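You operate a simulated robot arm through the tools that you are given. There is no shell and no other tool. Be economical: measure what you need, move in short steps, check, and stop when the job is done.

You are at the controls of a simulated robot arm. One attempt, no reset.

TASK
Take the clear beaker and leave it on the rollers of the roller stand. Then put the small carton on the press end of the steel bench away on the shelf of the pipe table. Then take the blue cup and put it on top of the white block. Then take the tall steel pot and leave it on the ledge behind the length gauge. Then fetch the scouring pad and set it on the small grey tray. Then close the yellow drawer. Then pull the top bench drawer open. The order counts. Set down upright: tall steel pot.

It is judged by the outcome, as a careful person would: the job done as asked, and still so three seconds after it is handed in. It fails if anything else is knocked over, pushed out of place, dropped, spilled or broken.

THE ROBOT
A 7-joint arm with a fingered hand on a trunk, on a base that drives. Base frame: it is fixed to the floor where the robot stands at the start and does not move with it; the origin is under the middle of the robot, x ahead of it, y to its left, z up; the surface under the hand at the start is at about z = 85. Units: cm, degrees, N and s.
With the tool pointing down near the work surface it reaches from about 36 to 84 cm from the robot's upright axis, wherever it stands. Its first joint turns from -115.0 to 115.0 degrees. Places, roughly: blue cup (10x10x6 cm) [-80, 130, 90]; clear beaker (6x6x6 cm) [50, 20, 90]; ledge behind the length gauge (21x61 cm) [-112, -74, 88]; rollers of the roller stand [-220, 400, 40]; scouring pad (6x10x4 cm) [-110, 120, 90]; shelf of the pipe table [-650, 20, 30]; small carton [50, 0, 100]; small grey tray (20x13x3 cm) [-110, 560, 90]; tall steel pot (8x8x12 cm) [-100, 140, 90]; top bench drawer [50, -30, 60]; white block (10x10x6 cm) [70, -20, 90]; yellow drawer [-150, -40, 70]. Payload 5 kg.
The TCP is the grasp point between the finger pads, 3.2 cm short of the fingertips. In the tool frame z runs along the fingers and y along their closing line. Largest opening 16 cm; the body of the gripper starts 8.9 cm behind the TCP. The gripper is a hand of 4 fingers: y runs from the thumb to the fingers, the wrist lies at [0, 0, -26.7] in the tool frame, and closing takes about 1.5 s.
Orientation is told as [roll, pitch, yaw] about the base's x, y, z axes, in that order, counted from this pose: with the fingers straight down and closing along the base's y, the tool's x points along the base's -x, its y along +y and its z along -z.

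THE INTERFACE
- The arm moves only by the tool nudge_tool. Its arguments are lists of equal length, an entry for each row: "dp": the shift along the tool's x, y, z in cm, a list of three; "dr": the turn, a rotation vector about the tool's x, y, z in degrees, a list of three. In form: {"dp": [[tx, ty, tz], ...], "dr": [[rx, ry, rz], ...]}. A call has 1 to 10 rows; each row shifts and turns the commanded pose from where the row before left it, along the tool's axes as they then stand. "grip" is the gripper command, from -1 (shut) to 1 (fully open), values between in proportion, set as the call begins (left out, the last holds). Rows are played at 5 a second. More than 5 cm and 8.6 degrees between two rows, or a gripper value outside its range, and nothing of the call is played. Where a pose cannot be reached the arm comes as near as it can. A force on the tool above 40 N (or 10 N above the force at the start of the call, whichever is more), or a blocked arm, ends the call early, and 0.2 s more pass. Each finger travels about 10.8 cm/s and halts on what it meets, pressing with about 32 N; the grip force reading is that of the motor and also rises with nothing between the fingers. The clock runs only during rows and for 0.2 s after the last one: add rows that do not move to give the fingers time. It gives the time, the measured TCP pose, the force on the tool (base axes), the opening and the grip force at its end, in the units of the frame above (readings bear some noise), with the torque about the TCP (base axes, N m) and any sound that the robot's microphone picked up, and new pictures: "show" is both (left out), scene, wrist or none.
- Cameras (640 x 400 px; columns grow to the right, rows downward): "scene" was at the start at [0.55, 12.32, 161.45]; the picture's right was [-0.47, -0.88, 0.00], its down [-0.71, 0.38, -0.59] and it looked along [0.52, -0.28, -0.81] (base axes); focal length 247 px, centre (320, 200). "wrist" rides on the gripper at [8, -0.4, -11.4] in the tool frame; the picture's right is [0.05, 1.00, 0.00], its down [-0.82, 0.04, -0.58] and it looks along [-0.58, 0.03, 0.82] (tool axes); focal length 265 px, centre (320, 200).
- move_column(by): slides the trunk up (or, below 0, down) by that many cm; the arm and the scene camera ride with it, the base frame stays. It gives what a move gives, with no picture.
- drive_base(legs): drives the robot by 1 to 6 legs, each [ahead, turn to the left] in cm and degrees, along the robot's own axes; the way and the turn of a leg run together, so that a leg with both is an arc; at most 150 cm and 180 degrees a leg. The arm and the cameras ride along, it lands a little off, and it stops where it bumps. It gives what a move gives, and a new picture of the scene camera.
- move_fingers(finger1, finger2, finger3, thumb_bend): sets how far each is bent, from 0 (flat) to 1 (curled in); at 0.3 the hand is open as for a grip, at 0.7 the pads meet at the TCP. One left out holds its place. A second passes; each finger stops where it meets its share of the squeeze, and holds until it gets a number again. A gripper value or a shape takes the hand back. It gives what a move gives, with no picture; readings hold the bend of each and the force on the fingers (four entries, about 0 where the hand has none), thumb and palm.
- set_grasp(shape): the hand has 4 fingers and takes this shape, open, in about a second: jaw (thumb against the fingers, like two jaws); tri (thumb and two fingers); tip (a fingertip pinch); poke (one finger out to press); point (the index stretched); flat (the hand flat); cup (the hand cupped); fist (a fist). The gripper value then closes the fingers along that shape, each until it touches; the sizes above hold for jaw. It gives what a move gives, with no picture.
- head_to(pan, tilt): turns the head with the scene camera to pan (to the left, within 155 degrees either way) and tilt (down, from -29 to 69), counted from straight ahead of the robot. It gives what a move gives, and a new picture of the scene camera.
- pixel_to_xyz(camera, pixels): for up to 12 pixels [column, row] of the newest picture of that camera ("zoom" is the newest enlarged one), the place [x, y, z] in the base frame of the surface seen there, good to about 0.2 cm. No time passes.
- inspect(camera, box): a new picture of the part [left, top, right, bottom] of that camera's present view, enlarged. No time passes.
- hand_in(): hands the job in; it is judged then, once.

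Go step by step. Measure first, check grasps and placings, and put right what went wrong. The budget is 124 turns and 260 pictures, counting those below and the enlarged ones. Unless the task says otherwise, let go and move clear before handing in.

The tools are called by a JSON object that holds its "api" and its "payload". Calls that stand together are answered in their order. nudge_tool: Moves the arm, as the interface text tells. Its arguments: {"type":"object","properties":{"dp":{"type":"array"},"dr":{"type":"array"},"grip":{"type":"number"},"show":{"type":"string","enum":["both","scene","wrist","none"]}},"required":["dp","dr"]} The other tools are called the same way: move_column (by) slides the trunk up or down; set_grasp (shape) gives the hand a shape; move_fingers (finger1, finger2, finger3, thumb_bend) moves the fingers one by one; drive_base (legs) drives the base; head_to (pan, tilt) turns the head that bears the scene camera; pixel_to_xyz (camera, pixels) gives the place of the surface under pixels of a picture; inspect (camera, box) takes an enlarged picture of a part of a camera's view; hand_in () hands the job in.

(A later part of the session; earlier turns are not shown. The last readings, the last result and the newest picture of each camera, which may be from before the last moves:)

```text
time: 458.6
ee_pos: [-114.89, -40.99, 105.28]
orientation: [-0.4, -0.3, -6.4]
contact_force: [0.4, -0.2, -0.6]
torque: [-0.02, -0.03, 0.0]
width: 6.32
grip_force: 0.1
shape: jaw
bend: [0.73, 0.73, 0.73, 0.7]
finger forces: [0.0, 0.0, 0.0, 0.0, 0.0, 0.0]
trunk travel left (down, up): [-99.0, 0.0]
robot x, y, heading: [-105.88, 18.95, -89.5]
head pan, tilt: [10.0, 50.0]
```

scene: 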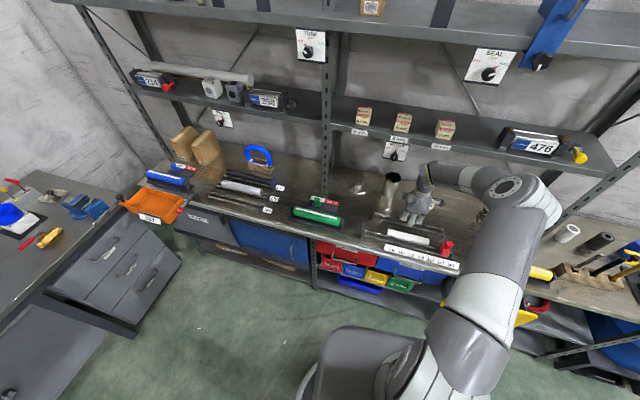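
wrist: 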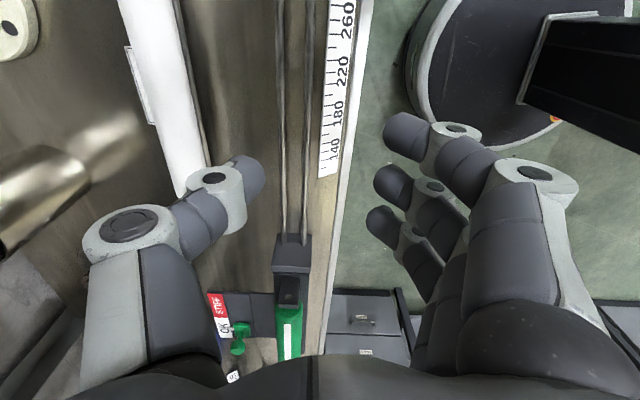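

The tube is back on its RETURNS rails (150,90). I'll take one verifying look, raise the hand, and drive to the cart's west side for the pad, keeping the hand orientation.

{"api": "inspect", "payload": {"camera": "scene", "box": [330, 130, 490, 280]}}

{"api": "nudge_tool", "payload": {"dp": [[0, 0, -4], [0, 0, -4], [0, 0, -4], [0, 0, -3], [0, 0, 0]], "dr": [[0, 0, 0], [0, 0, 0], [0, 0, 0], [0, 0, 0], [0, 0, 0]], "grip": 0.25, "show": "none"}}

{"api": "drive_base", "payload": {"legs": [[0, -100.5], [60, 0], [0, -80], [107, 0], [0, -95]]}}

{"api": "inspect", "payload": {"camera": "wrist", "box": [0, 0, 640, 400]}}

```text
2.67 times, centred on (410, 205) of scene
```

zoom: 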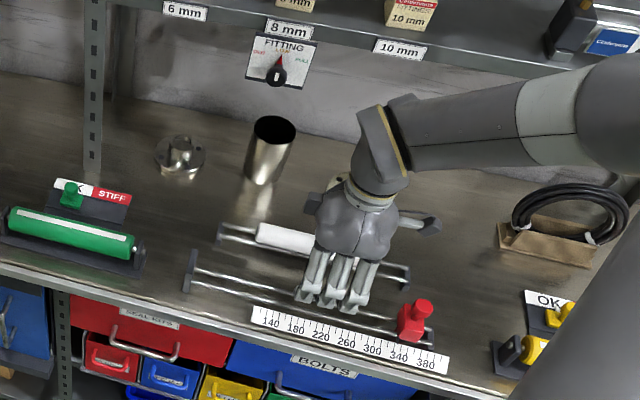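

```text
time: 459.9
ee_pos: [-114.68, -40.97, 120.34]
orientation: [-0.3, -0.1, -6.4]
contact_force: [-0.7, 0.6, -0.1]
torque: [0.02, 0.01, 0.01]
width: 9.94
grip_force: 0.0
shape: jaw
bend: [0.71, 0.71, 0.71, 0.68]
finger forces: [0.0, 0.0, 0.0, 0.0, 0.0, 0.0]
trunk travel left (down, up): [-99.0, 0.0]
robot x, y, heading: [-105.97, 18.67, -89.3]
head pan, tilt: [10.0, 50.0]
```

```text
time: 480.0
ee_pos: [-105.35, 121.01, 120.36]
orientation: [-0.2, -0.3, 78.0]
contact_force: [0.0, 0.3, 0.5]
torque: [0.03, -0.01, 0.01]
width: 9.95
grip_force: 0.1
shape: jaw
bend: [0.71, 0.71, 0.71, 0.68]
finger forces: [0.0, 0.1, 0.0, 0.1, 0.0, 0.1]
trunk travel left (down, up): [-99.0, 0.0]
robot x, y, heading: [-164.09, 135.53, -5.2]
head pan, tilt: [10.0, 50.0]
```

scene: 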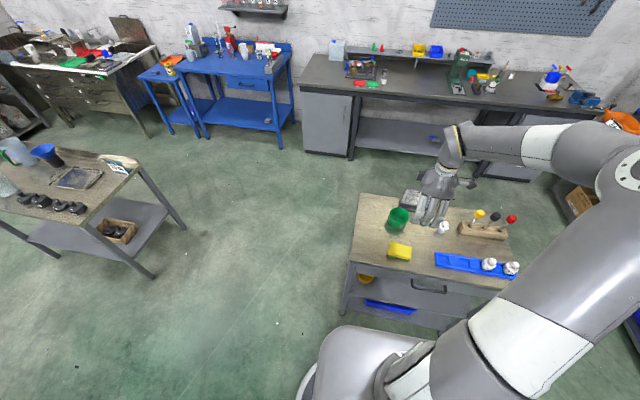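

```text
1.00 times, centred on (320, 200) of wrist (not enlarged: the box is as wide or as high as the picture)
```

zoom: 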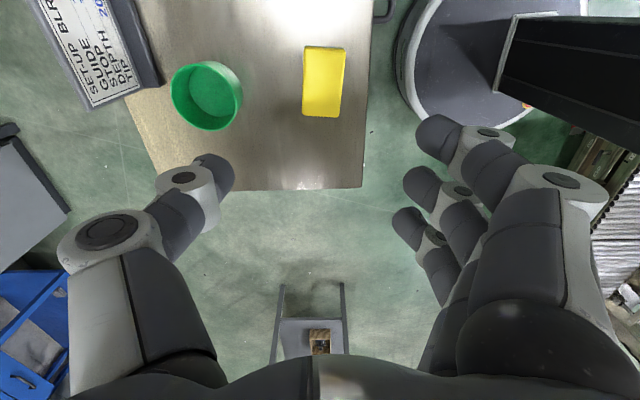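

Right on target: pad at (324,80), aligned with the hand. Descend, grip, lift, then start north.

{"api": "nudge_tool", "payload": {"dp": [[-1.28, 0.22, 3.4], [0, 0, 4], [0, 0, 4], [0, 0, 4], [0, 0, 4], [0, 0, 4], [0, 0, 4], [0, 0, 2.9], [0, 0, 0]], "dr": [[0, 0, 0], [0, 0, 0], [0, 0, 0], [0, 0, 0], [0, 0, 0], [0, 0, 0], [0, 0, 0], [0, 0, 0], [0, 0, 0]], "show": "wrist"}}

{"api": "nudge_tool", "payload": {"dp": [[0, 0, 0], [0, 0, 0], [0, 0, 0], [0, 0, 0], [0, 0, 0], [0, 0, 0]], "dr": [[0, 0, 0], [0, 0, 0], [0, 0, 0], [0, 0, 0], [0, 0, 0], [0, 0, 0]], "grip": -1, "show": "none"}}

{"api": "nudge_tool", "payload": {"dp": [[0, 0, -2], [0, 0, -4], [0, 0, -4], [0, 0, -4], [0, 0, -4], [0, 0, -4], [0, 0, -4], [0, 0, -4], [0, 0, 0]], "dr": [[0, 0, 0], [0, 0, 0], [0, 0, 0], [0, 0, 0], [0, 0, 0], [0, 0, 0], [0, 0, 0], [0, 0, 0], [0, 0, 0]], "show": "wrist"}}

```text
time: 482.0
ee_pos: [-104.92, 122.34, 90.19]
orientation: [-0.4, -0.2, 77.8]
contact_force: [0.0, -0.8, 0.1]
torque: [0.01, 0.0, 0.01]
width: 10.0
grip_force: 0.1
shape: jaw
bend: [0.71, 0.71, 0.71, 0.68]
finger forces: [0.1, 0.0, 0.0, 0.1, 0.1, 0.1]
trunk travel left (down, up): [-99.0, 0.0]
robot x, y, heading: [-163.72, 135.56, -5.1]
head pan, tilt: [10.0, 50.0]
```

wrist: 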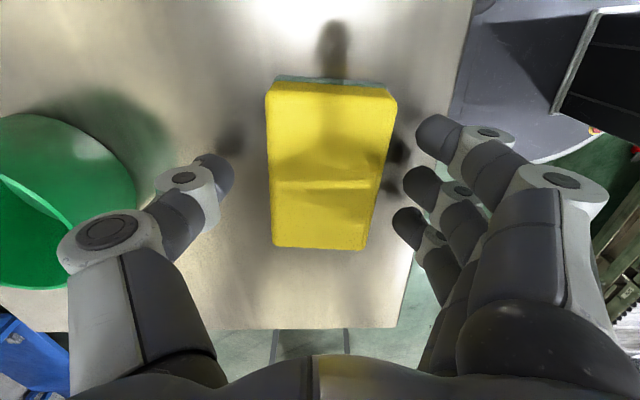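

```text
time: 483.4
ee_pos: [-104.98, 122.32, 90.27]
orientation: [-0.2, -0.2, 78.0]
contact_force: [0.1, 0.3, 0.1]
torque: [-0.03, -0.02, -0.02]
width: 5.37
grip_force: 32.2
shape: jaw
bend: [0.73, 0.73, 0.73, 0.7]
finger forces: [9.6, 9.6, 9.8, 0.0, 28.9, 0.0]
trunk travel left (down, up): [-99.0, 0.0]
robot x, y, heading: [-163.3, 135.53, -5.3]
head pan, tilt: [10.0, 50.0]
```

```text
time: 485.4
ee_pos: [-105.07, 122.53, 119.84]
orientation: [-0.4, -0.2, 78.0]
contact_force: [-0.7, -0.4, -0.1]
torque: [-0.04, 0.02, 0.04]
width: 5.37
grip_force: 32.0
shape: jaw
bend: [0.73, 0.73, 0.73, 0.7]
finger forces: [9.6, 9.6, 9.8, 0.1, 29.1, 0.0]
trunk travel left (down, up): [-99.0, 0.0]
robot x, y, heading: [-163.85, 135.76, -5.2]
head pan, tilt: [10.0, 50.0]
```

wrist: 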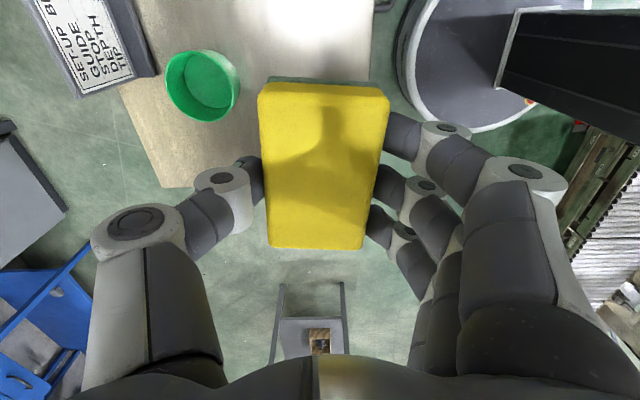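

Pad held. Drive north to the gap (≈(−145,260)) and look toward the tray.

{"api": "drive_base", "payload": {"legs": [[0, 86.5], [126, 0], [0, 8.7]]}}

{"api": "head_to", "payload": {"pan": -2, "tilt": 20}}

{"api": "inspect", "payload": {"camera": "scene", "box": [240, 80, 440, 205]}}

```text
time: 496.0
ee_pos: [-135.97, 319.33, 119.83]
orientation: [-0.3, -0.2, 173.2]
contact_force: [0.2, 0.1, 0.6]
torque: [-0.01, -0.03, -0.02]
width: 5.34
grip_force: 32.5
shape: jaw
bend: [0.73, 0.73, 0.73, 0.7]
finger forces: [9.4, 9.4, 9.8, 0.1, 28.6, 0.1]
trunk travel left (down, up): [-99.0, 0.0]
robot x, y, heading: [-143.65, 260.13, 90.1]
head pan, tilt: [10.0, 50.0]
```

scene: 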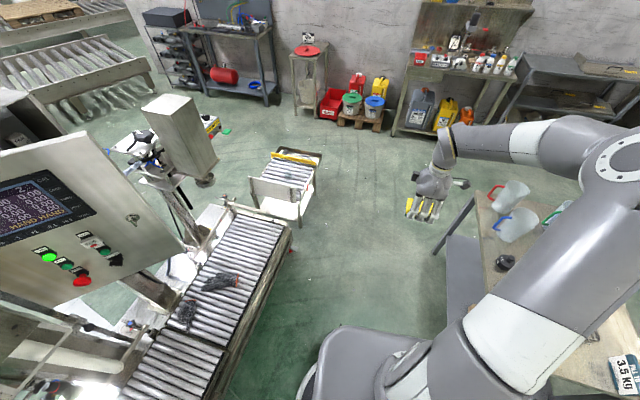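

```text
time: 496.9
ee_pos: [-135.86, 319.51, 119.95]
orientation: [-0.3, -0.2, 173.2]
contact_force: [-0.1, 0.2, 0.0]
torque: [0.03, -0.04, 0.01]
width: 5.33
grip_force: 32.1
shape: jaw
bend: [0.73, 0.73, 0.73, 0.7]
finger forces: [9.4, 9.4, 9.7, 0.0, 28.6, 0.0]
trunk travel left (down, up): [-99.0, 0.0]
robot x, y, heading: [-143.62, 259.67, 90.3]
head pan, tilt: [-2.0, 20.0]
```

scene: 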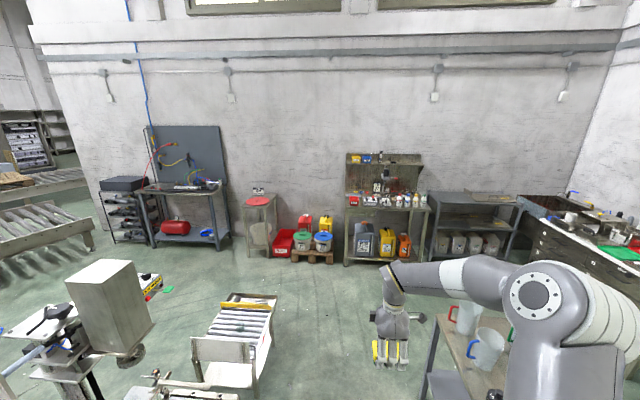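

```text
3.20 times, centred on (340, 142) of scene
```

zoom: 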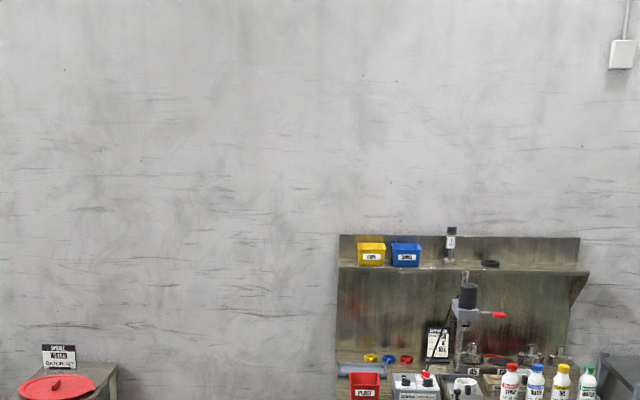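

Corridor clear. Drive on to about (−118,467) and look at the table closely.

{"api": "drive_base", "payload": {"legs": [[115, 0], [0, -15], [95, 0], [0, 15]]}}

{"api": "head_to", "payload": {"pan": 0, "tilt": 38}}

{"api": "inspect", "payload": {"camera": "scene", "box": [220, 80, 480, 250]}}

```text
time: 509.1
ee_pos: [-111.51, 526.21, 119.92]
orientation: [-0.3, -0.2, 172.6]
contact_force: [-0.6, -0.2, -0.1]
torque: [-0.01, -0.02, 0.02]
width: 5.31
grip_force: 32.3
shape: jaw
bend: [0.73, 0.73, 0.73, 0.7]
finger forces: [9.4, 9.4, 9.6, 0.1, 28.5, 0.0]
trunk travel left (down, up): [-99.0, 0.0]
robot x, y, heading: [-120.12, 466.36, 89.4]
head pan, tilt: [-2.0, 20.0]
```

scene: 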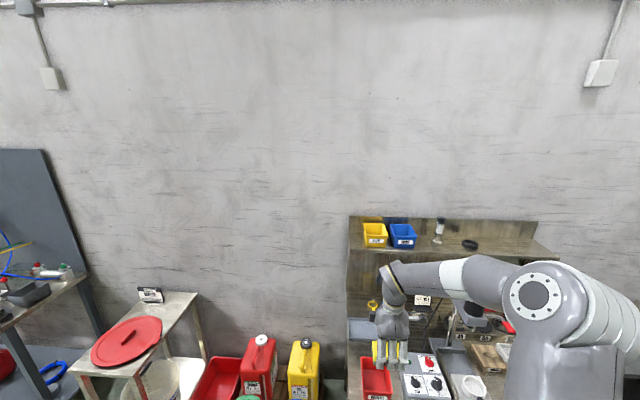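

```text
time: 509.9
ee_pos: [-111.4, 526.15, 119.89]
orientation: [-0.3, -0.2, 172.7]
contact_force: [0.1, 0.6, -0.4]
torque: [-0.02, -0.02, 0.02]
width: 5.33
grip_force: 32.3
shape: jaw
bend: [0.73, 0.73, 0.73, 0.7]
finger forces: [9.5, 9.3, 9.6, 0.1, 28.4, 0.0]
trunk travel left (down, up): [-99.0, 0.0]
robot x, y, heading: [-119.87, 466.61, 89.6]
head pan, tilt: [0.0, 38.0]
```

scene: 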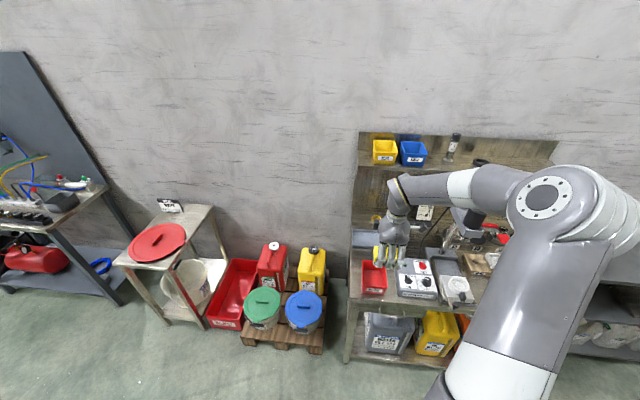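

```text
2.35 times, centred on (350, 165) of scene
```

zoom: 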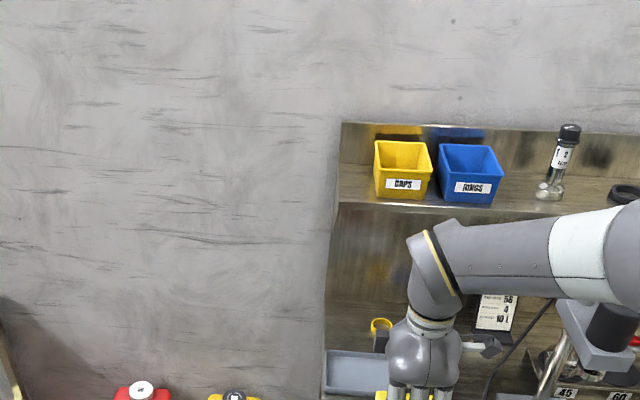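

The grey tray shows at scene (365,240), just left of the hand. Zoom and measure it and the overhead shelf.

{"api": "inspect", "payload": {"camera": "scene", "box": [335, 170, 455, 310]}}

{"api": "pixel_to_xyz", "payload": {"camera": "zoom", "pixels": [[50, 165], [50, 215], [110, 190], [90, 160], [60, 190], [120, 215], [60, 20], [150, 20], [130, 150], [110, 250]]}}

{"api": "inspect", "payload": {"camera": "wrist", "box": [0, 0, 640, 400]}}

{"api": "pixel_to_xyz", "payload": {"camera": "scene", "pixels": [[355, 234], [380, 232], [354, 245], [378, 246], [365, 240], [352, 248], [365, 166], [400, 168], [350, 240], [374, 220]]}}

```text
2.86 times, centred on (395, 240) of scene
```

zoom: 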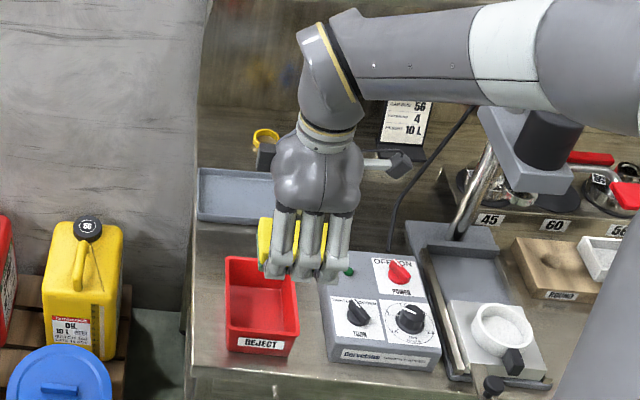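

```text
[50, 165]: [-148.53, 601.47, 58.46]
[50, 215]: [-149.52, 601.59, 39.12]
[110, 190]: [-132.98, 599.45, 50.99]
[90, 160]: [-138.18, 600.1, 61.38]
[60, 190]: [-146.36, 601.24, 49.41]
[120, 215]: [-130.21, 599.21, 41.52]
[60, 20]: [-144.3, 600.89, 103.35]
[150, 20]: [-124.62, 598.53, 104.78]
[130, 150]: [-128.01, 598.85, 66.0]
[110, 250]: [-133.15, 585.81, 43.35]
```

```text
1.00 times, centred on (320, 200) of wrist (not enlarged: the box is as wide or as high as the picture)
```

zoom: 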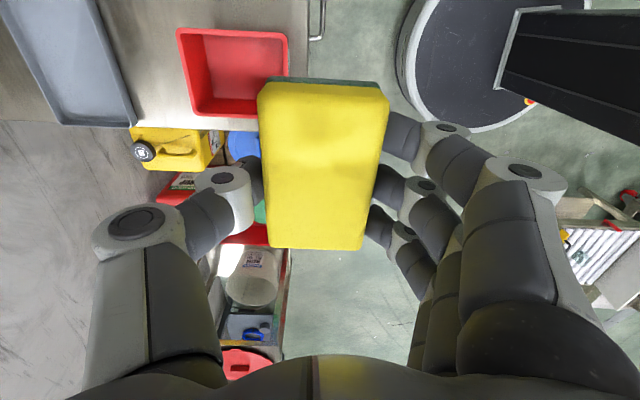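

```text
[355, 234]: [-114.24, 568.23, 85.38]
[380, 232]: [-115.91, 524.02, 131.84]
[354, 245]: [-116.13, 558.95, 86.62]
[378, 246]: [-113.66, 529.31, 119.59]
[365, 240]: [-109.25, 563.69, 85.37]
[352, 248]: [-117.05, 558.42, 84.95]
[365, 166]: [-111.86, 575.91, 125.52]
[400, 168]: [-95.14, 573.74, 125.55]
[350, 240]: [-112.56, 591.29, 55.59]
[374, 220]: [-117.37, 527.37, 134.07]
```

Tray floor z≈85.4, spanning about x −117…−97, y 558…571. I'll get exact corners from the wrist zoom and move the base 24 cm closer with the pad still high.

{"api": "pixel_to_xyz", "payload": {"camera": "zoom", "pixels": [[66, 122], [132, 122], [94, 3], [8, 5], [75, 60], [60, 100], [125, 60], [110, 100], [30, 60], [312, 38]]}}

{"api": "drive_base", "payload": {"legs": [[24, 0]]}}

{"api": "inspect", "payload": {"camera": "wrist", "box": [0, 0, 640, 400]}}

{"api": "pixel_to_xyz", "payload": {"camera": "zoom", "pixels": [[150, 60], [200, 100], [160, 150], [220, 60], [180, 30], [240, 40], [120, 100], [200, 20], [140, 20], [220, 120]]}}

```text
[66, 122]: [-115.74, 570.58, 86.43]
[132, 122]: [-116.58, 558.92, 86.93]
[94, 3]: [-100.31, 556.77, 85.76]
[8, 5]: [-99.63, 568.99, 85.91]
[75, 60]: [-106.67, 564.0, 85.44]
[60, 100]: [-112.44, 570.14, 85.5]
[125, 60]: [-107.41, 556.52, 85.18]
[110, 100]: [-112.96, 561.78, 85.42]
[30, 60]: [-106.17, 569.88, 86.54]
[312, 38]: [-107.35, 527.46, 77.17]
```

```text
time: 511.7
ee_pos: [-110.81, 549.89, 119.82]
orientation: [-0.3, -0.1, 172.3]
contact_force: [0.2, 0.7, 0.0]
torque: [-0.04, 0.04, 0.01]
width: 5.29
grip_force: 32.1
shape: jaw
bend: [0.73, 0.73, 0.73, 0.7]
finger forces: [9.4, 9.4, 9.6, 0.0, 28.5, 0.0]
trunk travel left (down, up): [-99.0, 0.0]
robot x, y, heading: [-119.71, 490.15, 89.2]
head pan, tilt: [0.0, 38.0]
```

scene: 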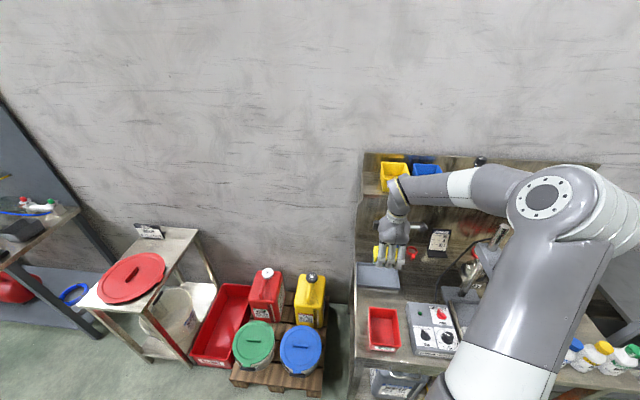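

```text
1.00 times, centred on (320, 200) of wrist (not enlarged: the box is as wide or as high as the picture)
```

zoom: 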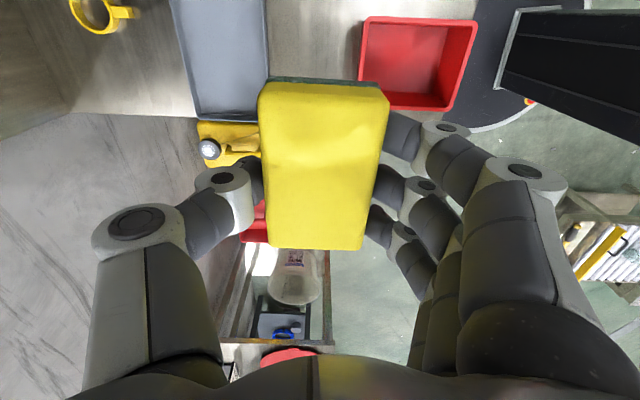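

```text
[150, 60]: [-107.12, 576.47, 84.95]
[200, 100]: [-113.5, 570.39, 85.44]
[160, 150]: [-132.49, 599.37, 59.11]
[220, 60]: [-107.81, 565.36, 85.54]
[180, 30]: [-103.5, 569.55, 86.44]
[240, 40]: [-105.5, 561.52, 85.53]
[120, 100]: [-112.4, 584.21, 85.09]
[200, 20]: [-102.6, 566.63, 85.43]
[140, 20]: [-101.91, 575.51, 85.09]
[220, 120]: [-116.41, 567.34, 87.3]
```

Tray centre ≈(−107.2,563.8), floor 85.45, aligned with the pad. Move over it and lower to just above.

{"api": "nudge_tool", "payload": {"dp": [[0.57, -4.75, 0], [0.57, -4.75, 0], [0.57, -4.75, 0], [0, 0, 4], [0, 0, 4], [0, 0, 4], [0, 0, 4], [0, 0, 4], [0, 0, 4], [0, 0, 3.5]], "dr": [[0, 0, 0], [0, 0, 0], [0, 0, 0], [0, 0, 0], [0, 0, 0], [0, 0, 0], [0, 0, 0], [0, 0, 0], [0, 0, 0], [0, 0, 0]], "show": "both"}}

```text
time: 513.9
ee_pos: [-108.99, 557.18, 92.16]
orientation: [-0.4, -0.2, 172.3]
contact_force: [-0.1, 0.4, -1.4]
torque: [-0.01, 0.07, -0.04]
width: 5.31
grip_force: 32.4
shape: jaw
bend: [0.73, 0.73, 0.73, 0.7]
finger forces: [9.4, 9.5, 10.0, 0.0, 28.7, 0.0]
out of reach, approached as far as the arm can: row 2, 3
trunk travel left (down, up): [-99.0, 0.0]
robot x, y, heading: [-119.27, 490.04, 89.4]
head pan, tilt: [0.0, 38.0]
```

scene: 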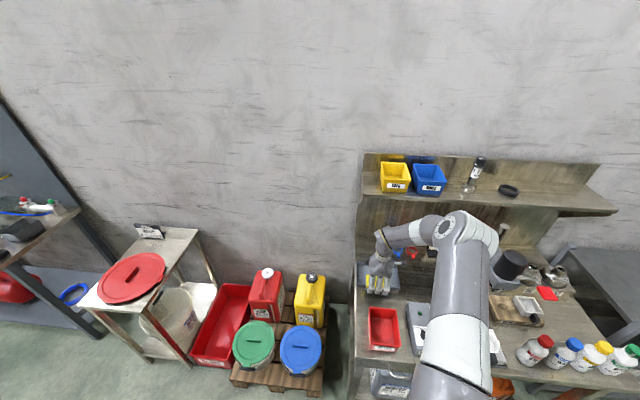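
wrist: 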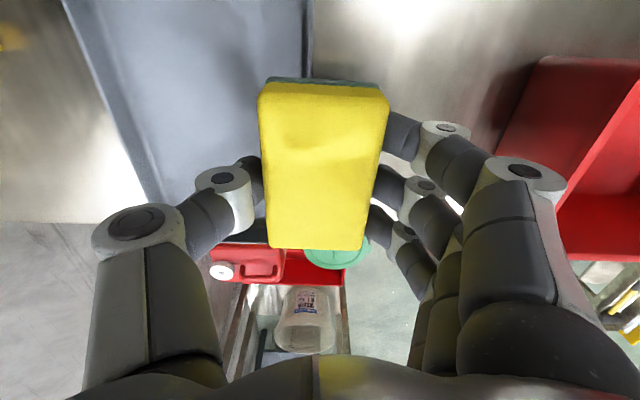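

Short by 6.6 cm; at this lower height there's more reach. Move on, then lower to near the tray floor.

{"api": "nudge_tool", "payload": {"dp": [[0.3, -2.3, -0.3], [0.3, -2.3, 0], [0.3, -2.2, 0], [0, 0, 0]], "dr": [[0, 0, 0], [0, 0, 0], [0, 0, 0], [0, 0, 0]], "show": "wrist"}}

```text
time: 514.9
ee_pos: [-107.41, 563.73, 92.47]
orientation: [-0.3, -0.3, 172.3]
contact_force: [-0.5, -0.5, -0.7]
torque: [0.01, -0.04, 0.0]
width: 5.3
grip_force: 31.9
shape: jaw
bend: [0.73, 0.73, 0.73, 0.7]
finger forces: [9.4, 9.5, 9.9, 0.0, 28.8, 0.1]
trunk travel left (down, up): [-99.0, 0.0]
robot x, y, heading: [-119.34, 490.53, 89.0]
head pan, tilt: [0.0, 38.0]
```

wrist: 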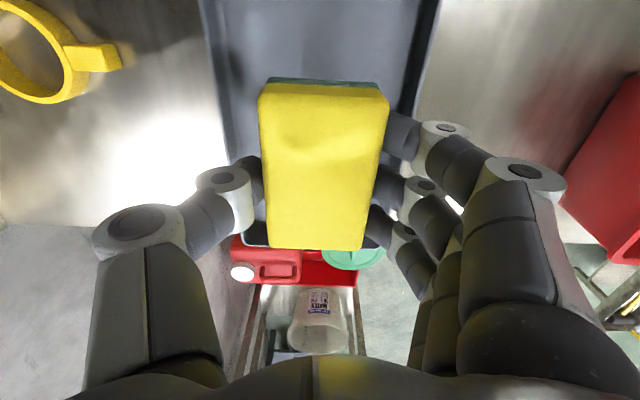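

Pad is centred over the tray. Lower to contact, open modestly, and lift out.

{"api": "nudge_tool", "payload": {"dp": [[0, 0, 1.2], [0, 0, 0.8], [0, 0, 0.4], [0, 0, 0.3], [0, 0, 0.2], [0, 0, 0.15], [0, 0, 0]], "dr": [[0, 0, 0], [0, 0, 0], [0, 0, 0], [0, 0, 0], [0, 0, 0], [0, 0, 0], [0, 0, 0]], "show": "none"}}

{"api": "nudge_tool", "payload": {"dp": [[0, 0, 0], [0, 0, 0], [0, 0, 0], [0, 0, 0]], "dr": [[0, 0, 0], [0, 0, 0], [0, 0, 0], [0, 0, 0]], "grip": 0.0, "show": "none"}}

{"api": "nudge_tool", "payload": {"dp": [[0, 0, -2], [0, 0, -4], [0, 3, -4], [0, 3.5, -3.5], [0, 4, -3], [0, 4, -3], [0, 3, -4], [0, 0, -4], [0, 0, 0]], "dr": [[0, 0, 0], [0, 0, 0], [0, 0, 0], [0, 0, 0], [0, 0, 0], [0, 0, 0], [0, 0, 0], [0, 0, 0], [0, 0, 0]], "show": "both"}}

```text
time: 516.5
ee_pos: [-107.5, 563.7, 89.62]
orientation: [-0.3, -0.2, 172.3]
contact_force: [0.7, 0.3, -0.5]
torque: [-0.01, 0.0, 0.0]
width: 5.3
grip_force: 31.9
shape: jaw
bend: [0.73, 0.73, 0.73, 0.7]
finger forces: [9.5, 9.5, 9.8, 0.1, 28.7, 0.0]
trunk travel left (down, up): [-99.0, 0.0]
robot x, y, heading: [-119.84, 490.16, 89.4]
head pan, tilt: [0.0, 38.0]
```

```text
time: 517.5
ee_pos: [-107.51, 563.73, 89.7]
orientation: [-0.5, -0.3, 172.3]
contact_force: [-0.3, 1.2, 2.0]
torque: [0.04, -0.03, -0.02]
width: 7.47
grip_force: 0.1
shape: jaw
bend: [0.73, 0.73, 0.73, 0.7]
finger forces: [1.6, 1.3, 1.2, 0.0, 2.8, 0.0]
trunk travel left (down, up): [-99.0, 0.0]
robot x, y, heading: [-119.56, 490.32, 89.2]
head pan, tilt: [0.0, 38.0]
```

```text
time: 519.5
ee_pos: [-109.82, 546.43, 117.17]
orientation: [-0.3, -0.3, 172.2]
contact_force: [-0.1, -0.3, -0.1]
torque: [0.01, -0.01, 0.0]
width: 7.94
grip_force: 0.1
shape: jaw
bend: [0.72, 0.72, 0.72, 0.7]
finger forces: [0.0, 0.0, 0.0, 0.0, 0.0, 0.1]
trunk travel left (down, up): [-99.0, 0.0]
robot x, y, heading: [-119.42, 490.39, 89.4]
head pan, tilt: [0.0, 38.0]
```

scene: 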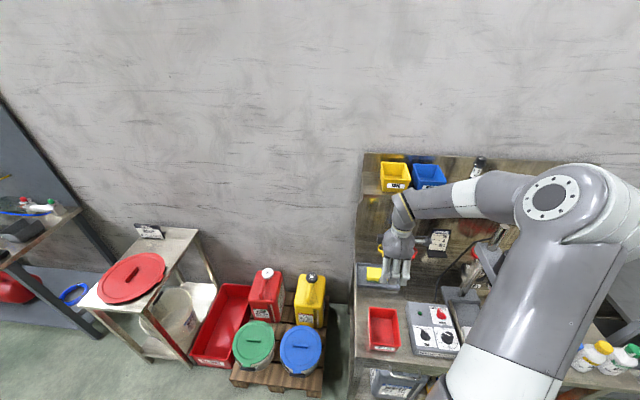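
wrist: 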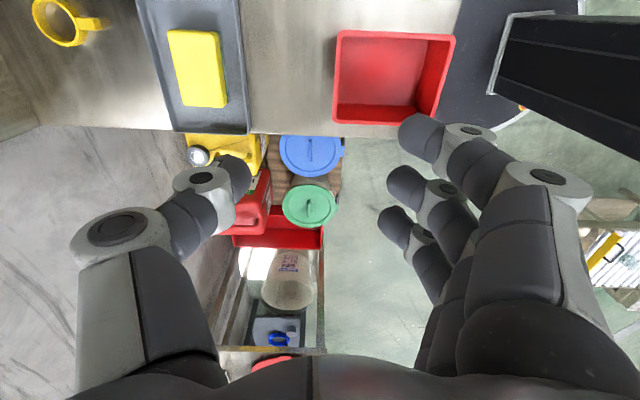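

The pad lies in the tray. With few turns left, I'll batch the drive back south to in front of the yellow drawer and look.

{"api": "drive_base", "payload": {"legs": [[-25, 0], [0, 166.7], [98, 0], [0, 13.9], [110, 0], [0, -11.8]]}}

{"api": "drive_base", "payload": {"legs": [[122.6, 0], [0, 11.8], [92, 0]]}}

{"api": "head_to", "payload": {"pan": 0, "tilt": 50}}

{"api": "inspect", "payload": {"camera": "scene", "box": [200, 80, 440, 230]}}

```text
time: 539.8
ee_pos: [-152.81, 205.76, 117.21]
orientation: [-0.4, -0.3, -16.8]
contact_force: [-0.4, -0.8, -0.5]
torque: [-0.01, -0.05, 0.0]
width: 7.92
grip_force: 0.0
shape: jaw
bend: [0.72, 0.72, 0.72, 0.7]
finger forces: [0.0, 0.0, 0.0, 0.0, 0.1, 0.1]
trunk travel left (down, up): [-99.0, 0.0]
robot x, y, heading: [-134.02, 259.6, -99.9]
head pan, tilt: [0.0, 38.0]
```

scene: 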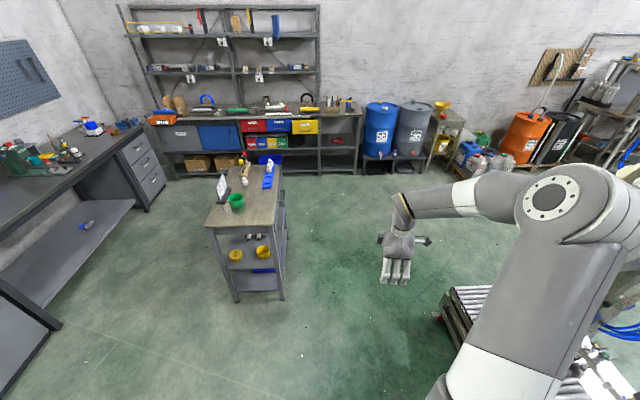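

```text
time: 551.3
ee_pos: [-158.88, -12.45, 117.18]
orientation: [-0.1, -0.2, -4.3]
contact_force: [0.8, 0.3, -0.2]
torque: [0.02, 0.03, 0.0]
width: 7.93
grip_force: 0.1
shape: jaw
bend: [0.72, 0.72, 0.72, 0.7]
finger forces: [0.0, 0.0, 0.0, 0.0, 0.0, 0.0]
trunk travel left (down, up): [-99.0, 0.0]
robot x, y, heading: [-152.39, 44.18, -87.7]
head pan, tilt: [0.0, 38.0]
```

scene: 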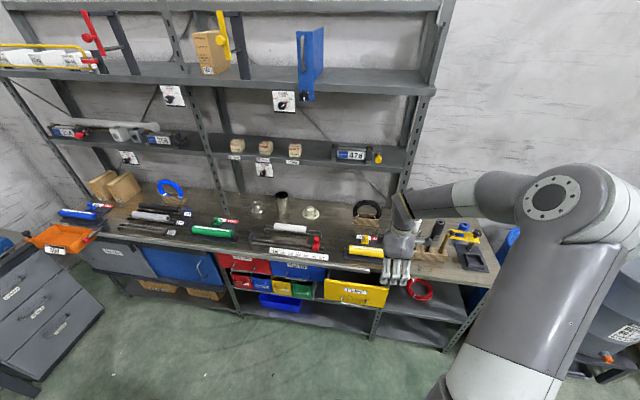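

```text
time: 552.1
ee_pos: [-158.87, -12.43, 117.16]
orientation: [-0.3, -0.2, -4.3]
contact_force: [0.9, 0.9, 0.1]
torque: [-0.02, 0.01, 0.02]
width: 7.94
grip_force: 0.1
shape: jaw
bend: [0.72, 0.72, 0.72, 0.7]
finger forces: [0.0, 0.0, 0.1, 0.1, 0.0, 0.1]
trunk travel left (down, up): [-99.0, 0.0]
robot x, y, heading: [-152.43, 43.76, -87.5]
head pan, tilt: [0.0, 50.0]
```

scene: 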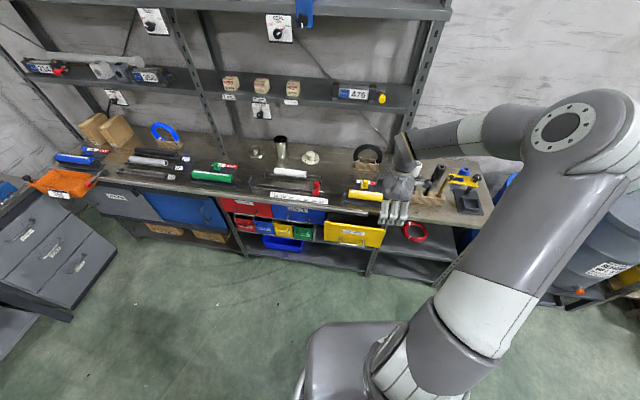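

```text
2.67 times, centred on (320, 155) of scene
```

zoom: 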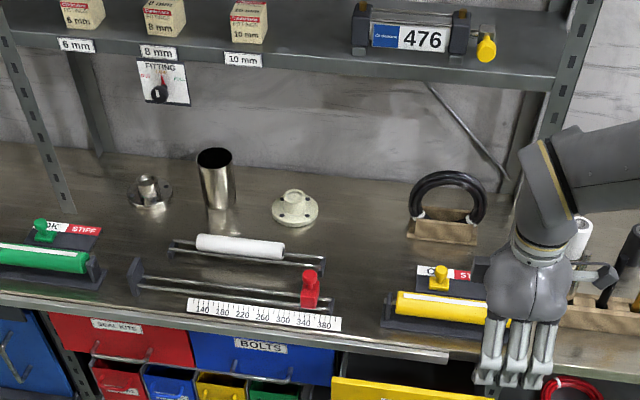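

Pot and tube look right, and the yellow drawer's open face is at (352,232). Measure it, and meanwhile close the hand and lower it in front of the drawer.

{"api": "pixel_to_xyz", "payload": {"camera": "scene", "pixels": [[330, 228], [380, 236], [352, 232], [352, 242], [328, 221], [383, 229], [300, 215], [270, 212], [352, 225], [350, 236]]}}

{"api": "nudge_tool", "payload": {"dp": [[0, 0, 0], [0, 0, 0], [0, 0, 0], [0, 0, 0]], "dr": [[0, 0, 0], [0, 0, 0], [0, 0, 0], [0, 0, 0]], "grip": -1, "show": "none"}}

{"api": "move_column", "payload": {"by": -40}}

{"api": "move_column", "payload": {"by": -4}}

{"api": "head_to", "payload": {"pan": 0, "tilt": 40}}

{"api": "pixel_to_xyz", "payload": {"camera": "scene", "pixels": [[300, 200], [330, 220], [350, 220], [370, 220], [350, 200], [350, 240], [250, 200]]}}

```text
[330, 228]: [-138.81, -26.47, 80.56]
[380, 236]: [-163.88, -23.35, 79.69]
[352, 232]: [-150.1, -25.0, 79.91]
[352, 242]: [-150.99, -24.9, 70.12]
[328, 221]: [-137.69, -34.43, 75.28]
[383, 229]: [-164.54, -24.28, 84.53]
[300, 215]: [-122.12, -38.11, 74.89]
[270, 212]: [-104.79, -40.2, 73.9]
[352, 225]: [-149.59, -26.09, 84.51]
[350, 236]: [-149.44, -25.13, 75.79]
```

```text
time: 553.1
ee_pos: [-158.81, -12.24, 117.17]
orientation: [-0.3, -0.3, -4.4]
contact_force: [0.6, 0.2, 0.7]
torque: [-0.01, 0.0, 0.06]
width: 0.0
grip_force: 32.0
shape: jaw
bend: [0.7, 0.63, 0.7, 0.67]
finger forces: [0.0, 0.1, 0.1, 0.0, 0.0, 0.0]
trunk travel left (down, up): [-99.0, 0.0]
robot x, y, heading: [-152.26, 44.31, -87.2]
head pan, tilt: [0.0, 50.0]
```

```text
time: 556.9
ee_pos: [-158.8, -12.33, 77.12]
orientation: [-0.3, -0.3, -4.3]
contact_force: [-0.1, -0.2, -0.1]
torque: [0.02, -0.01, -0.03]
width: 0.0
grip_force: 31.7
shape: jaw
bend: [0.7, 0.63, 0.7, 0.67]
finger forces: [0.1, 0.1, 0.1, 0.0, 0.1, 0.0]
trunk travel left (down, up): [-59.0, 40.0]
robot x, y, heading: [-152.61, 44.05, -87.1]
head pan, tilt: [0.0, 50.0]
```

```text
time: 557.7
ee_pos: [-158.68, -12.29, 73.04]
orientation: [-0.3, -0.1, -4.2]
contact_force: [0.4, 0.0, -0.6]
torque: [-0.02, 0.02, -0.01]
width: 0.01
grip_force: 32.1
shape: jaw
bend: [0.7, 0.63, 0.7, 0.67]
finger forces: [0.1, 0.0, 0.0, 0.0, 0.0, 0.1]
trunk travel left (down, up): [-55.0, 44.0]
robot x, y, heading: [-152.68, 44.37, -87.6]
head pan, tilt: [0.0, 50.0]
```

```text
time: 558.5
ee_pos: [-158.87, -12.33, 73.2]
orientation: [-0.3, -0.2, -4.2]
contact_force: [-0.1, 0.4, 0.4]
torque: [0.02, -0.03, 0.01]
width: 0.02
grip_force: 31.8
shape: jaw
bend: [0.7, 0.63, 0.7, 0.67]
finger forces: [0.1, 0.0, 0.1, 0.0, 0.0, 0.1]
trunk travel left (down, up): [-55.0, 44.0]
robot x, y, heading: [-152.55, 44.45, -87.4]
head pan, tilt: [0.0, 40.0]
```

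scene: 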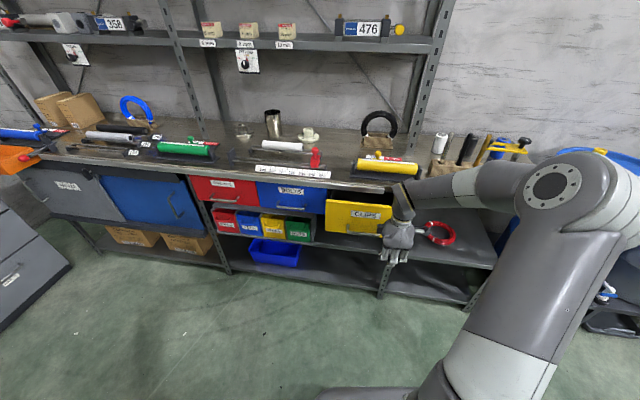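

```text
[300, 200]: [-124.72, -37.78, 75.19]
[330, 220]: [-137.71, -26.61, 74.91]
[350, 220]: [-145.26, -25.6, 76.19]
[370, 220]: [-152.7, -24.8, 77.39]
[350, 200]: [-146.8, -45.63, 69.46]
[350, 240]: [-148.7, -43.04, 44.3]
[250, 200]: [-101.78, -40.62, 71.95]
```

Drawer face is at y≈−25 (x −137…−165), and must go in ~9.6 cm to y≈−34.6. Lower the hand to z≈60 so its body pushes the face/handle below the bench lip, and push.

{"api": "move_column", "payload": {"by": -13}}

{"api": "nudge_tool", "payload": {"dp": [[-4, 0, 0], [-3.8, 0, 0], [0, -2, 0], [0, -2, 0], [0, -1.5, 0], [0, -1.5, 0], [0, -1.5, 0], [0, -1.5, 0], [0, -1.5, 0], [0, -1.5, 0]], "dr": [[0, 0, 0], [0, 0, 0], [0, 0, 0], [0, 0, 0], [0, 0, 0], [0, 0, 0], [0, 0, 0], [0, 0, 0], [0, 0, 0], [0, 0, 0]], "show": "none"}}

{"api": "nudge_tool", "payload": {"dp": [[0, -1, 0], [0, -1, 0], [0, -1, 0], [0, -1, 0], [0, -1, 0]], "dr": [[0, 0, 0], [0, 0, 0], [0, 0, 0], [0, 0, 0], [0, 0, 0]], "show": "scene"}}

{"api": "pixel_to_xyz", "payload": {"camera": "scene", "pixels": [[335, 190], [345, 190], [345, 200], [340, 195], [360, 190], [370, 195], [335, 200], [300, 190], [270, 190], [355, 200]]}}

{"api": "inspect", "payload": {"camera": "scene", "box": [230, 120, 430, 245]}}

```text
time: 560.0
ee_pos: [-158.84, -12.25, 60.26]
orientation: [-0.3, -0.2, -4.2]
contact_force: [0.0, 0.2, -0.1]
torque: [0.01, -0.01, 0.01]
width: 0.0
grip_force: 32.0
shape: jaw
bend: [0.7, 0.63, 0.7, 0.67]
finger forces: [0.1, 0.0, 0.0, 0.0, 0.1, 0.0]
trunk travel left (down, up): [-42.0, 57.0]
robot x, y, heading: [-152.32, 44.53, -87.3]
head pan, tilt: [0.0, 40.0]
```

```text
time: 562.3
ee_pos: [-151.84, -24.86, 60.28]
orientation: [0.4, -0.4, -4.5]
contact_force: [1.1, 22.2, 7.0]
torque: [-3.34, 0.01, -0.1]
width: 0.0
grip_force: 31.7
shape: jaw
bend: [0.7, 0.63, 0.7, 0.67]
finger forces: [0.0, 0.1, 0.0, 0.0, 0.1, 21.3]
trunk travel left (down, up): [-42.0, 57.0]
robot x, y, heading: [-152.39, 44.45, -87.4]
head pan, tilt: [0.0, 40.0]
stopped in row 10: the force on the tool passed its limit at 54 N (the readings are from after the stop); the commanded pose is now the measured one
```

```text
time: 562.6
ee_pos: [-151.81, -24.86, 60.19]
orientation: [0.9, -0.4, -4.4]
contact_force: [-1.0, 24.2, 9.3]
torque: [-3.75, -0.14, -0.21]
width: 0.02
grip_force: 31.6
shape: jaw
bend: [0.7, 0.63, 0.7, 0.67]
finger forces: [0.0, 0.0, 0.0, 0.0, 0.0, 22.3]
trunk travel left (down, up): [-42.0, 57.0]
robot x, y, heading: [-152.91, 44.1, -87.7]
head pan, tilt: [0.0, 40.0]
stopped in row 1: the force on the tool passed its limit at 52 N (the readings are from after the stop); the commanded pose is now the measured one
```

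scene: 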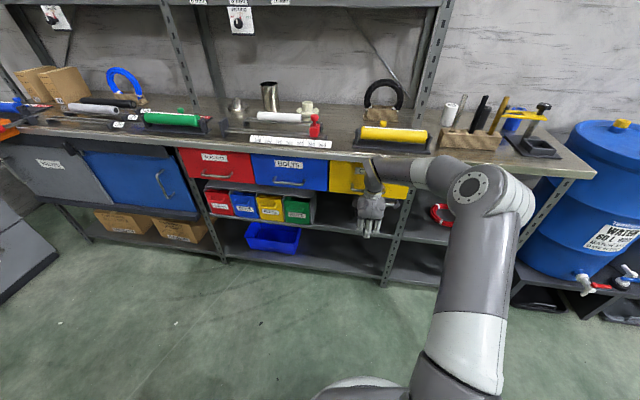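

```text
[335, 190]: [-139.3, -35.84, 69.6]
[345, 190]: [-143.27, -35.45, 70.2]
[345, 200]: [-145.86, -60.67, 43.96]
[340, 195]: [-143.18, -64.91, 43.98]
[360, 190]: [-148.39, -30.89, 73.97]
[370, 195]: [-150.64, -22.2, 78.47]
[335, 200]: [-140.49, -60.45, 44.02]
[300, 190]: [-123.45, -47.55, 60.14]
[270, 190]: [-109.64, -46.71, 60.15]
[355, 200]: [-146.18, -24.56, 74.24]
```

```text
3.20 times, centred on (330, 182) of scene
```

zoom: 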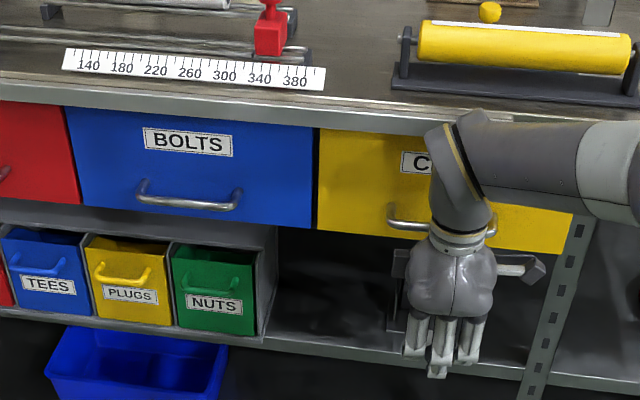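

The yellow drawer is closed flush (face y −35.8, in line with the blue one). Retreat, raise, and drive to the steel bench's drawer unit and look.

{"api": "nudge_tool", "payload": {"dp": [[0, 2.5, 0], [0, 3, 0], [0, 3, 0], [0, 0, 0]], "dr": [[0, 0, 0], [0, 0, 0], [0, 0, 0], [0, 0, 0]], "show": "none"}}

{"api": "move_column", "payload": {"by": 40}}

{"api": "drive_base", "payload": {"legs": [[0, 69.4], [125, 0], [0, 18]]}}

{"api": "head_to", "payload": {"pan": -25, "tilt": 50}}

{"api": "inspect", "payload": {"camera": "scene", "box": [200, 140, 440, 290]}}

```text
time: 563.6
ee_pos: [-151.21, -16.49, 59.96]
orientation: [0.9, -0.2, -4.3]
contact_force: [-0.2, 0.6, 0.1]
torque: [-0.02, 0.03, 0.0]
width: 0.02
grip_force: 32.2
shape: jaw
bend: [0.7, 0.63, 0.7, 0.67]
finger forces: [0.0, 0.1, 0.1, 0.1, 0.0, 0.0]
trunk travel left (down, up): [-42.0, 57.0]
robot x, y, heading: [-152.81, 43.95, -87.5]
head pan, tilt: [0.0, 40.0]
```

```text
time: 567.4
ee_pos: [-151.18, -16.49, 99.91]
orientation: [0.9, -0.2, -4.4]
contact_force: [-0.2, 0.0, 0.4]
torque: [0.01, -0.05, -0.02]
width: 0.01
grip_force: 31.9
shape: jaw
bend: [0.7, 0.63, 0.7, 0.67]
finger forces: [0.1, 0.0, 0.1, 0.0, 0.0, 0.0]
trunk travel left (down, up): [-82.0, 17.0]
robot x, y, heading: [-152.45, 44.33, -87.3]
head pan, tilt: [0.0, 40.0]
```

```text
time: 577.7
ee_pos: [27.01, 5.12, 99.99]
orientation: [0.9, -0.1, 83.3]
contact_force: [-0.3, 1.1, 0.9]
torque: [-0.03, 0.01, -0.02]
width: 0.0
grip_force: 31.8
shape: jaw
bend: [0.7, 0.63, 0.7, 0.67]
finger forces: [0.0, 0.0, 0.0, 0.0, 0.1, 0.0]
trunk travel left (down, up): [-82.0, 17.0]
robot x, y, heading: [-33.53, 6.32, 0.2]
head pan, tilt: [0.0, 40.0]
```

scene: 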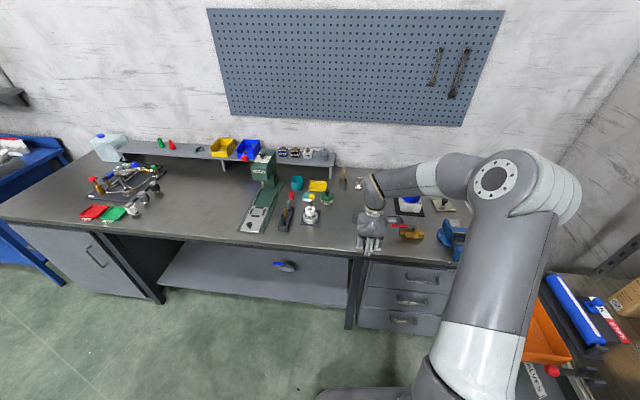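

```text
time: 578.6
ee_pos: [26.96, 5.1, 100.0]
orientation: [0.9, -0.3, 83.3]
contact_force: [-0.3, -0.6, 0.4]
torque: [0.0, -0.02, 0.04]
width: 0.02
grip_force: 31.7
shape: jaw
bend: [0.7, 0.63, 0.7, 0.67]
finger forces: [0.0, 0.0, 0.0, 0.0, 0.0, 0.0]
trunk travel left (down, up): [-82.0, 17.0]
robot x, y, heading: [-33.8, 6.15, 0.3]
head pan, tilt: [-25.0, 50.0]
```

scene: 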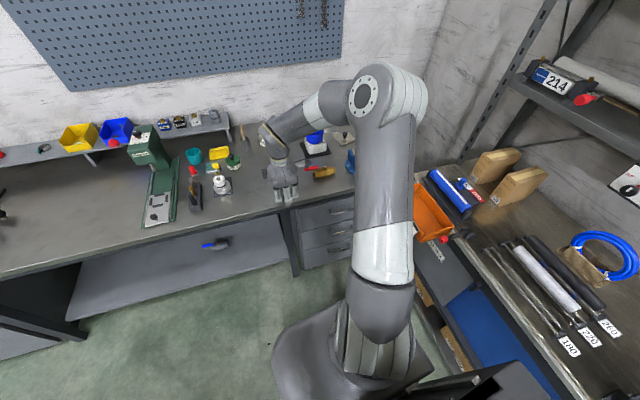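

```text
2.67 times, centred on (320, 215) of scene
5 turns are left
```

zoom: 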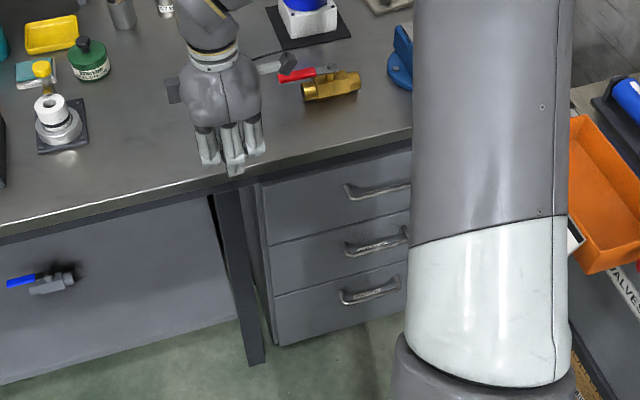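

Top drawer handle is visible in the zoom at (345–410,190). Measure it and bring the opened hand over in front of it.

{"api": "pixel_to_xyz", "payload": {"camera": "zoom", "pixels": [[347, 184], [352, 197], [366, 193], [380, 191], [395, 188], [408, 186], [300, 195], [330, 215], [380, 205], [370, 170], [375, 185], [390, 245]]}}

{"api": "nudge_tool", "payload": {"dp": [[4.2, 0.5, 0], [4.2, 0.5, 0], [4.2, 0.5, 0], [4.2, 0.5, 0], [4.2, 0.5, 0], [4.2, 0.5, 0], [4.2, 0.5, 0], [0, 0, 0]], "dr": [[0, 0, 0], [0, 0, 0], [0, 0, 0], [0, 0, 0], [0, 0, 0], [0, 0, 0], [0, 0, 0], [0, 0, 0]], "grip": -0.1, "show": "both"}}

{"api": "inspect", "payload": {"camera": "scene", "box": [270, 150, 400, 270]}}

```text
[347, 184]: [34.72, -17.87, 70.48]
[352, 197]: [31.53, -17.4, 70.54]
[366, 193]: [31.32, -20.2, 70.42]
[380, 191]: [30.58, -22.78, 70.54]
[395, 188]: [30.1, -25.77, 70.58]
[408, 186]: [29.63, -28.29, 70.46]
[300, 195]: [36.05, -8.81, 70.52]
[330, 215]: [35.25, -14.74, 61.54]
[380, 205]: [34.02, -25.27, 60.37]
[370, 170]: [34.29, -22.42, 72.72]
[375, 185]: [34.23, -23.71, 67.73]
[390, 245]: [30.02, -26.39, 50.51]
```

```text
time: 580.4
ee_pos: [22.77, -12.61, 100.01]
orientation: [0.6, 0.0, 83.0]
contact_force: [-0.2, -0.1, -0.1]
torque: [0.0, 0.0, -0.02]
width: 7.2
grip_force: 0.0
shape: jaw
bend: [0.73, 0.73, 0.73, 0.7]
finger forces: [0.1, 0.0, 0.0, 0.0, 0.1, 0.0]
out of reach, approached as far as the arm can: row 5, 6, 7
trunk travel left (down, up): [-82.0, 17.0]
robot x, y, heading: [-33.59, 6.51, 0.2]
head pan, tilt: [-25.0, 50.0]
```

scene: 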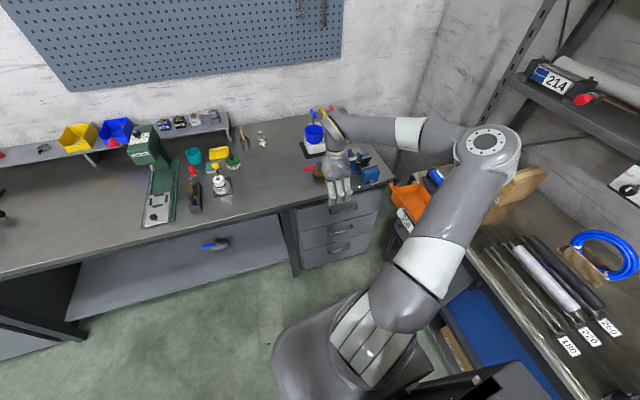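
wrist: 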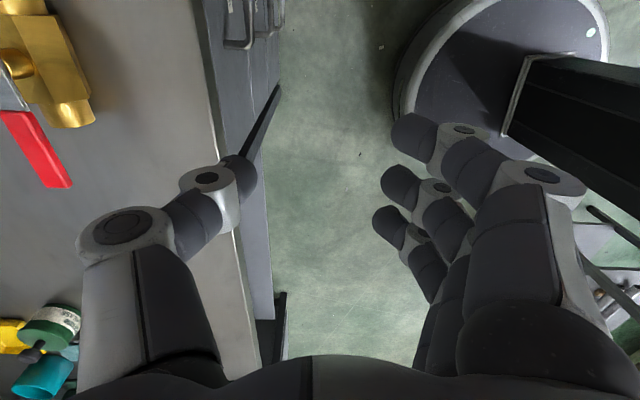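

```text
3.33 times, centred on (335, 210) of scene
4 turns are left
```

zoom: 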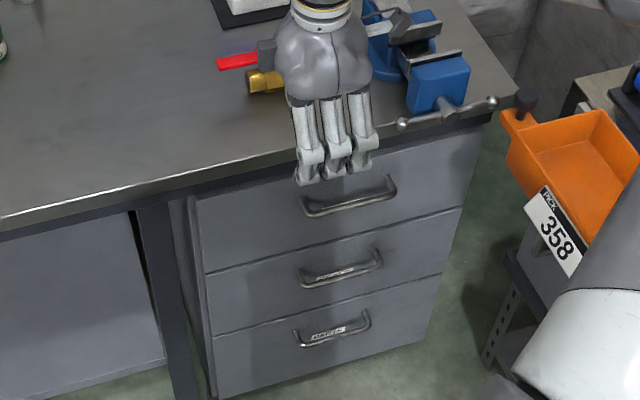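

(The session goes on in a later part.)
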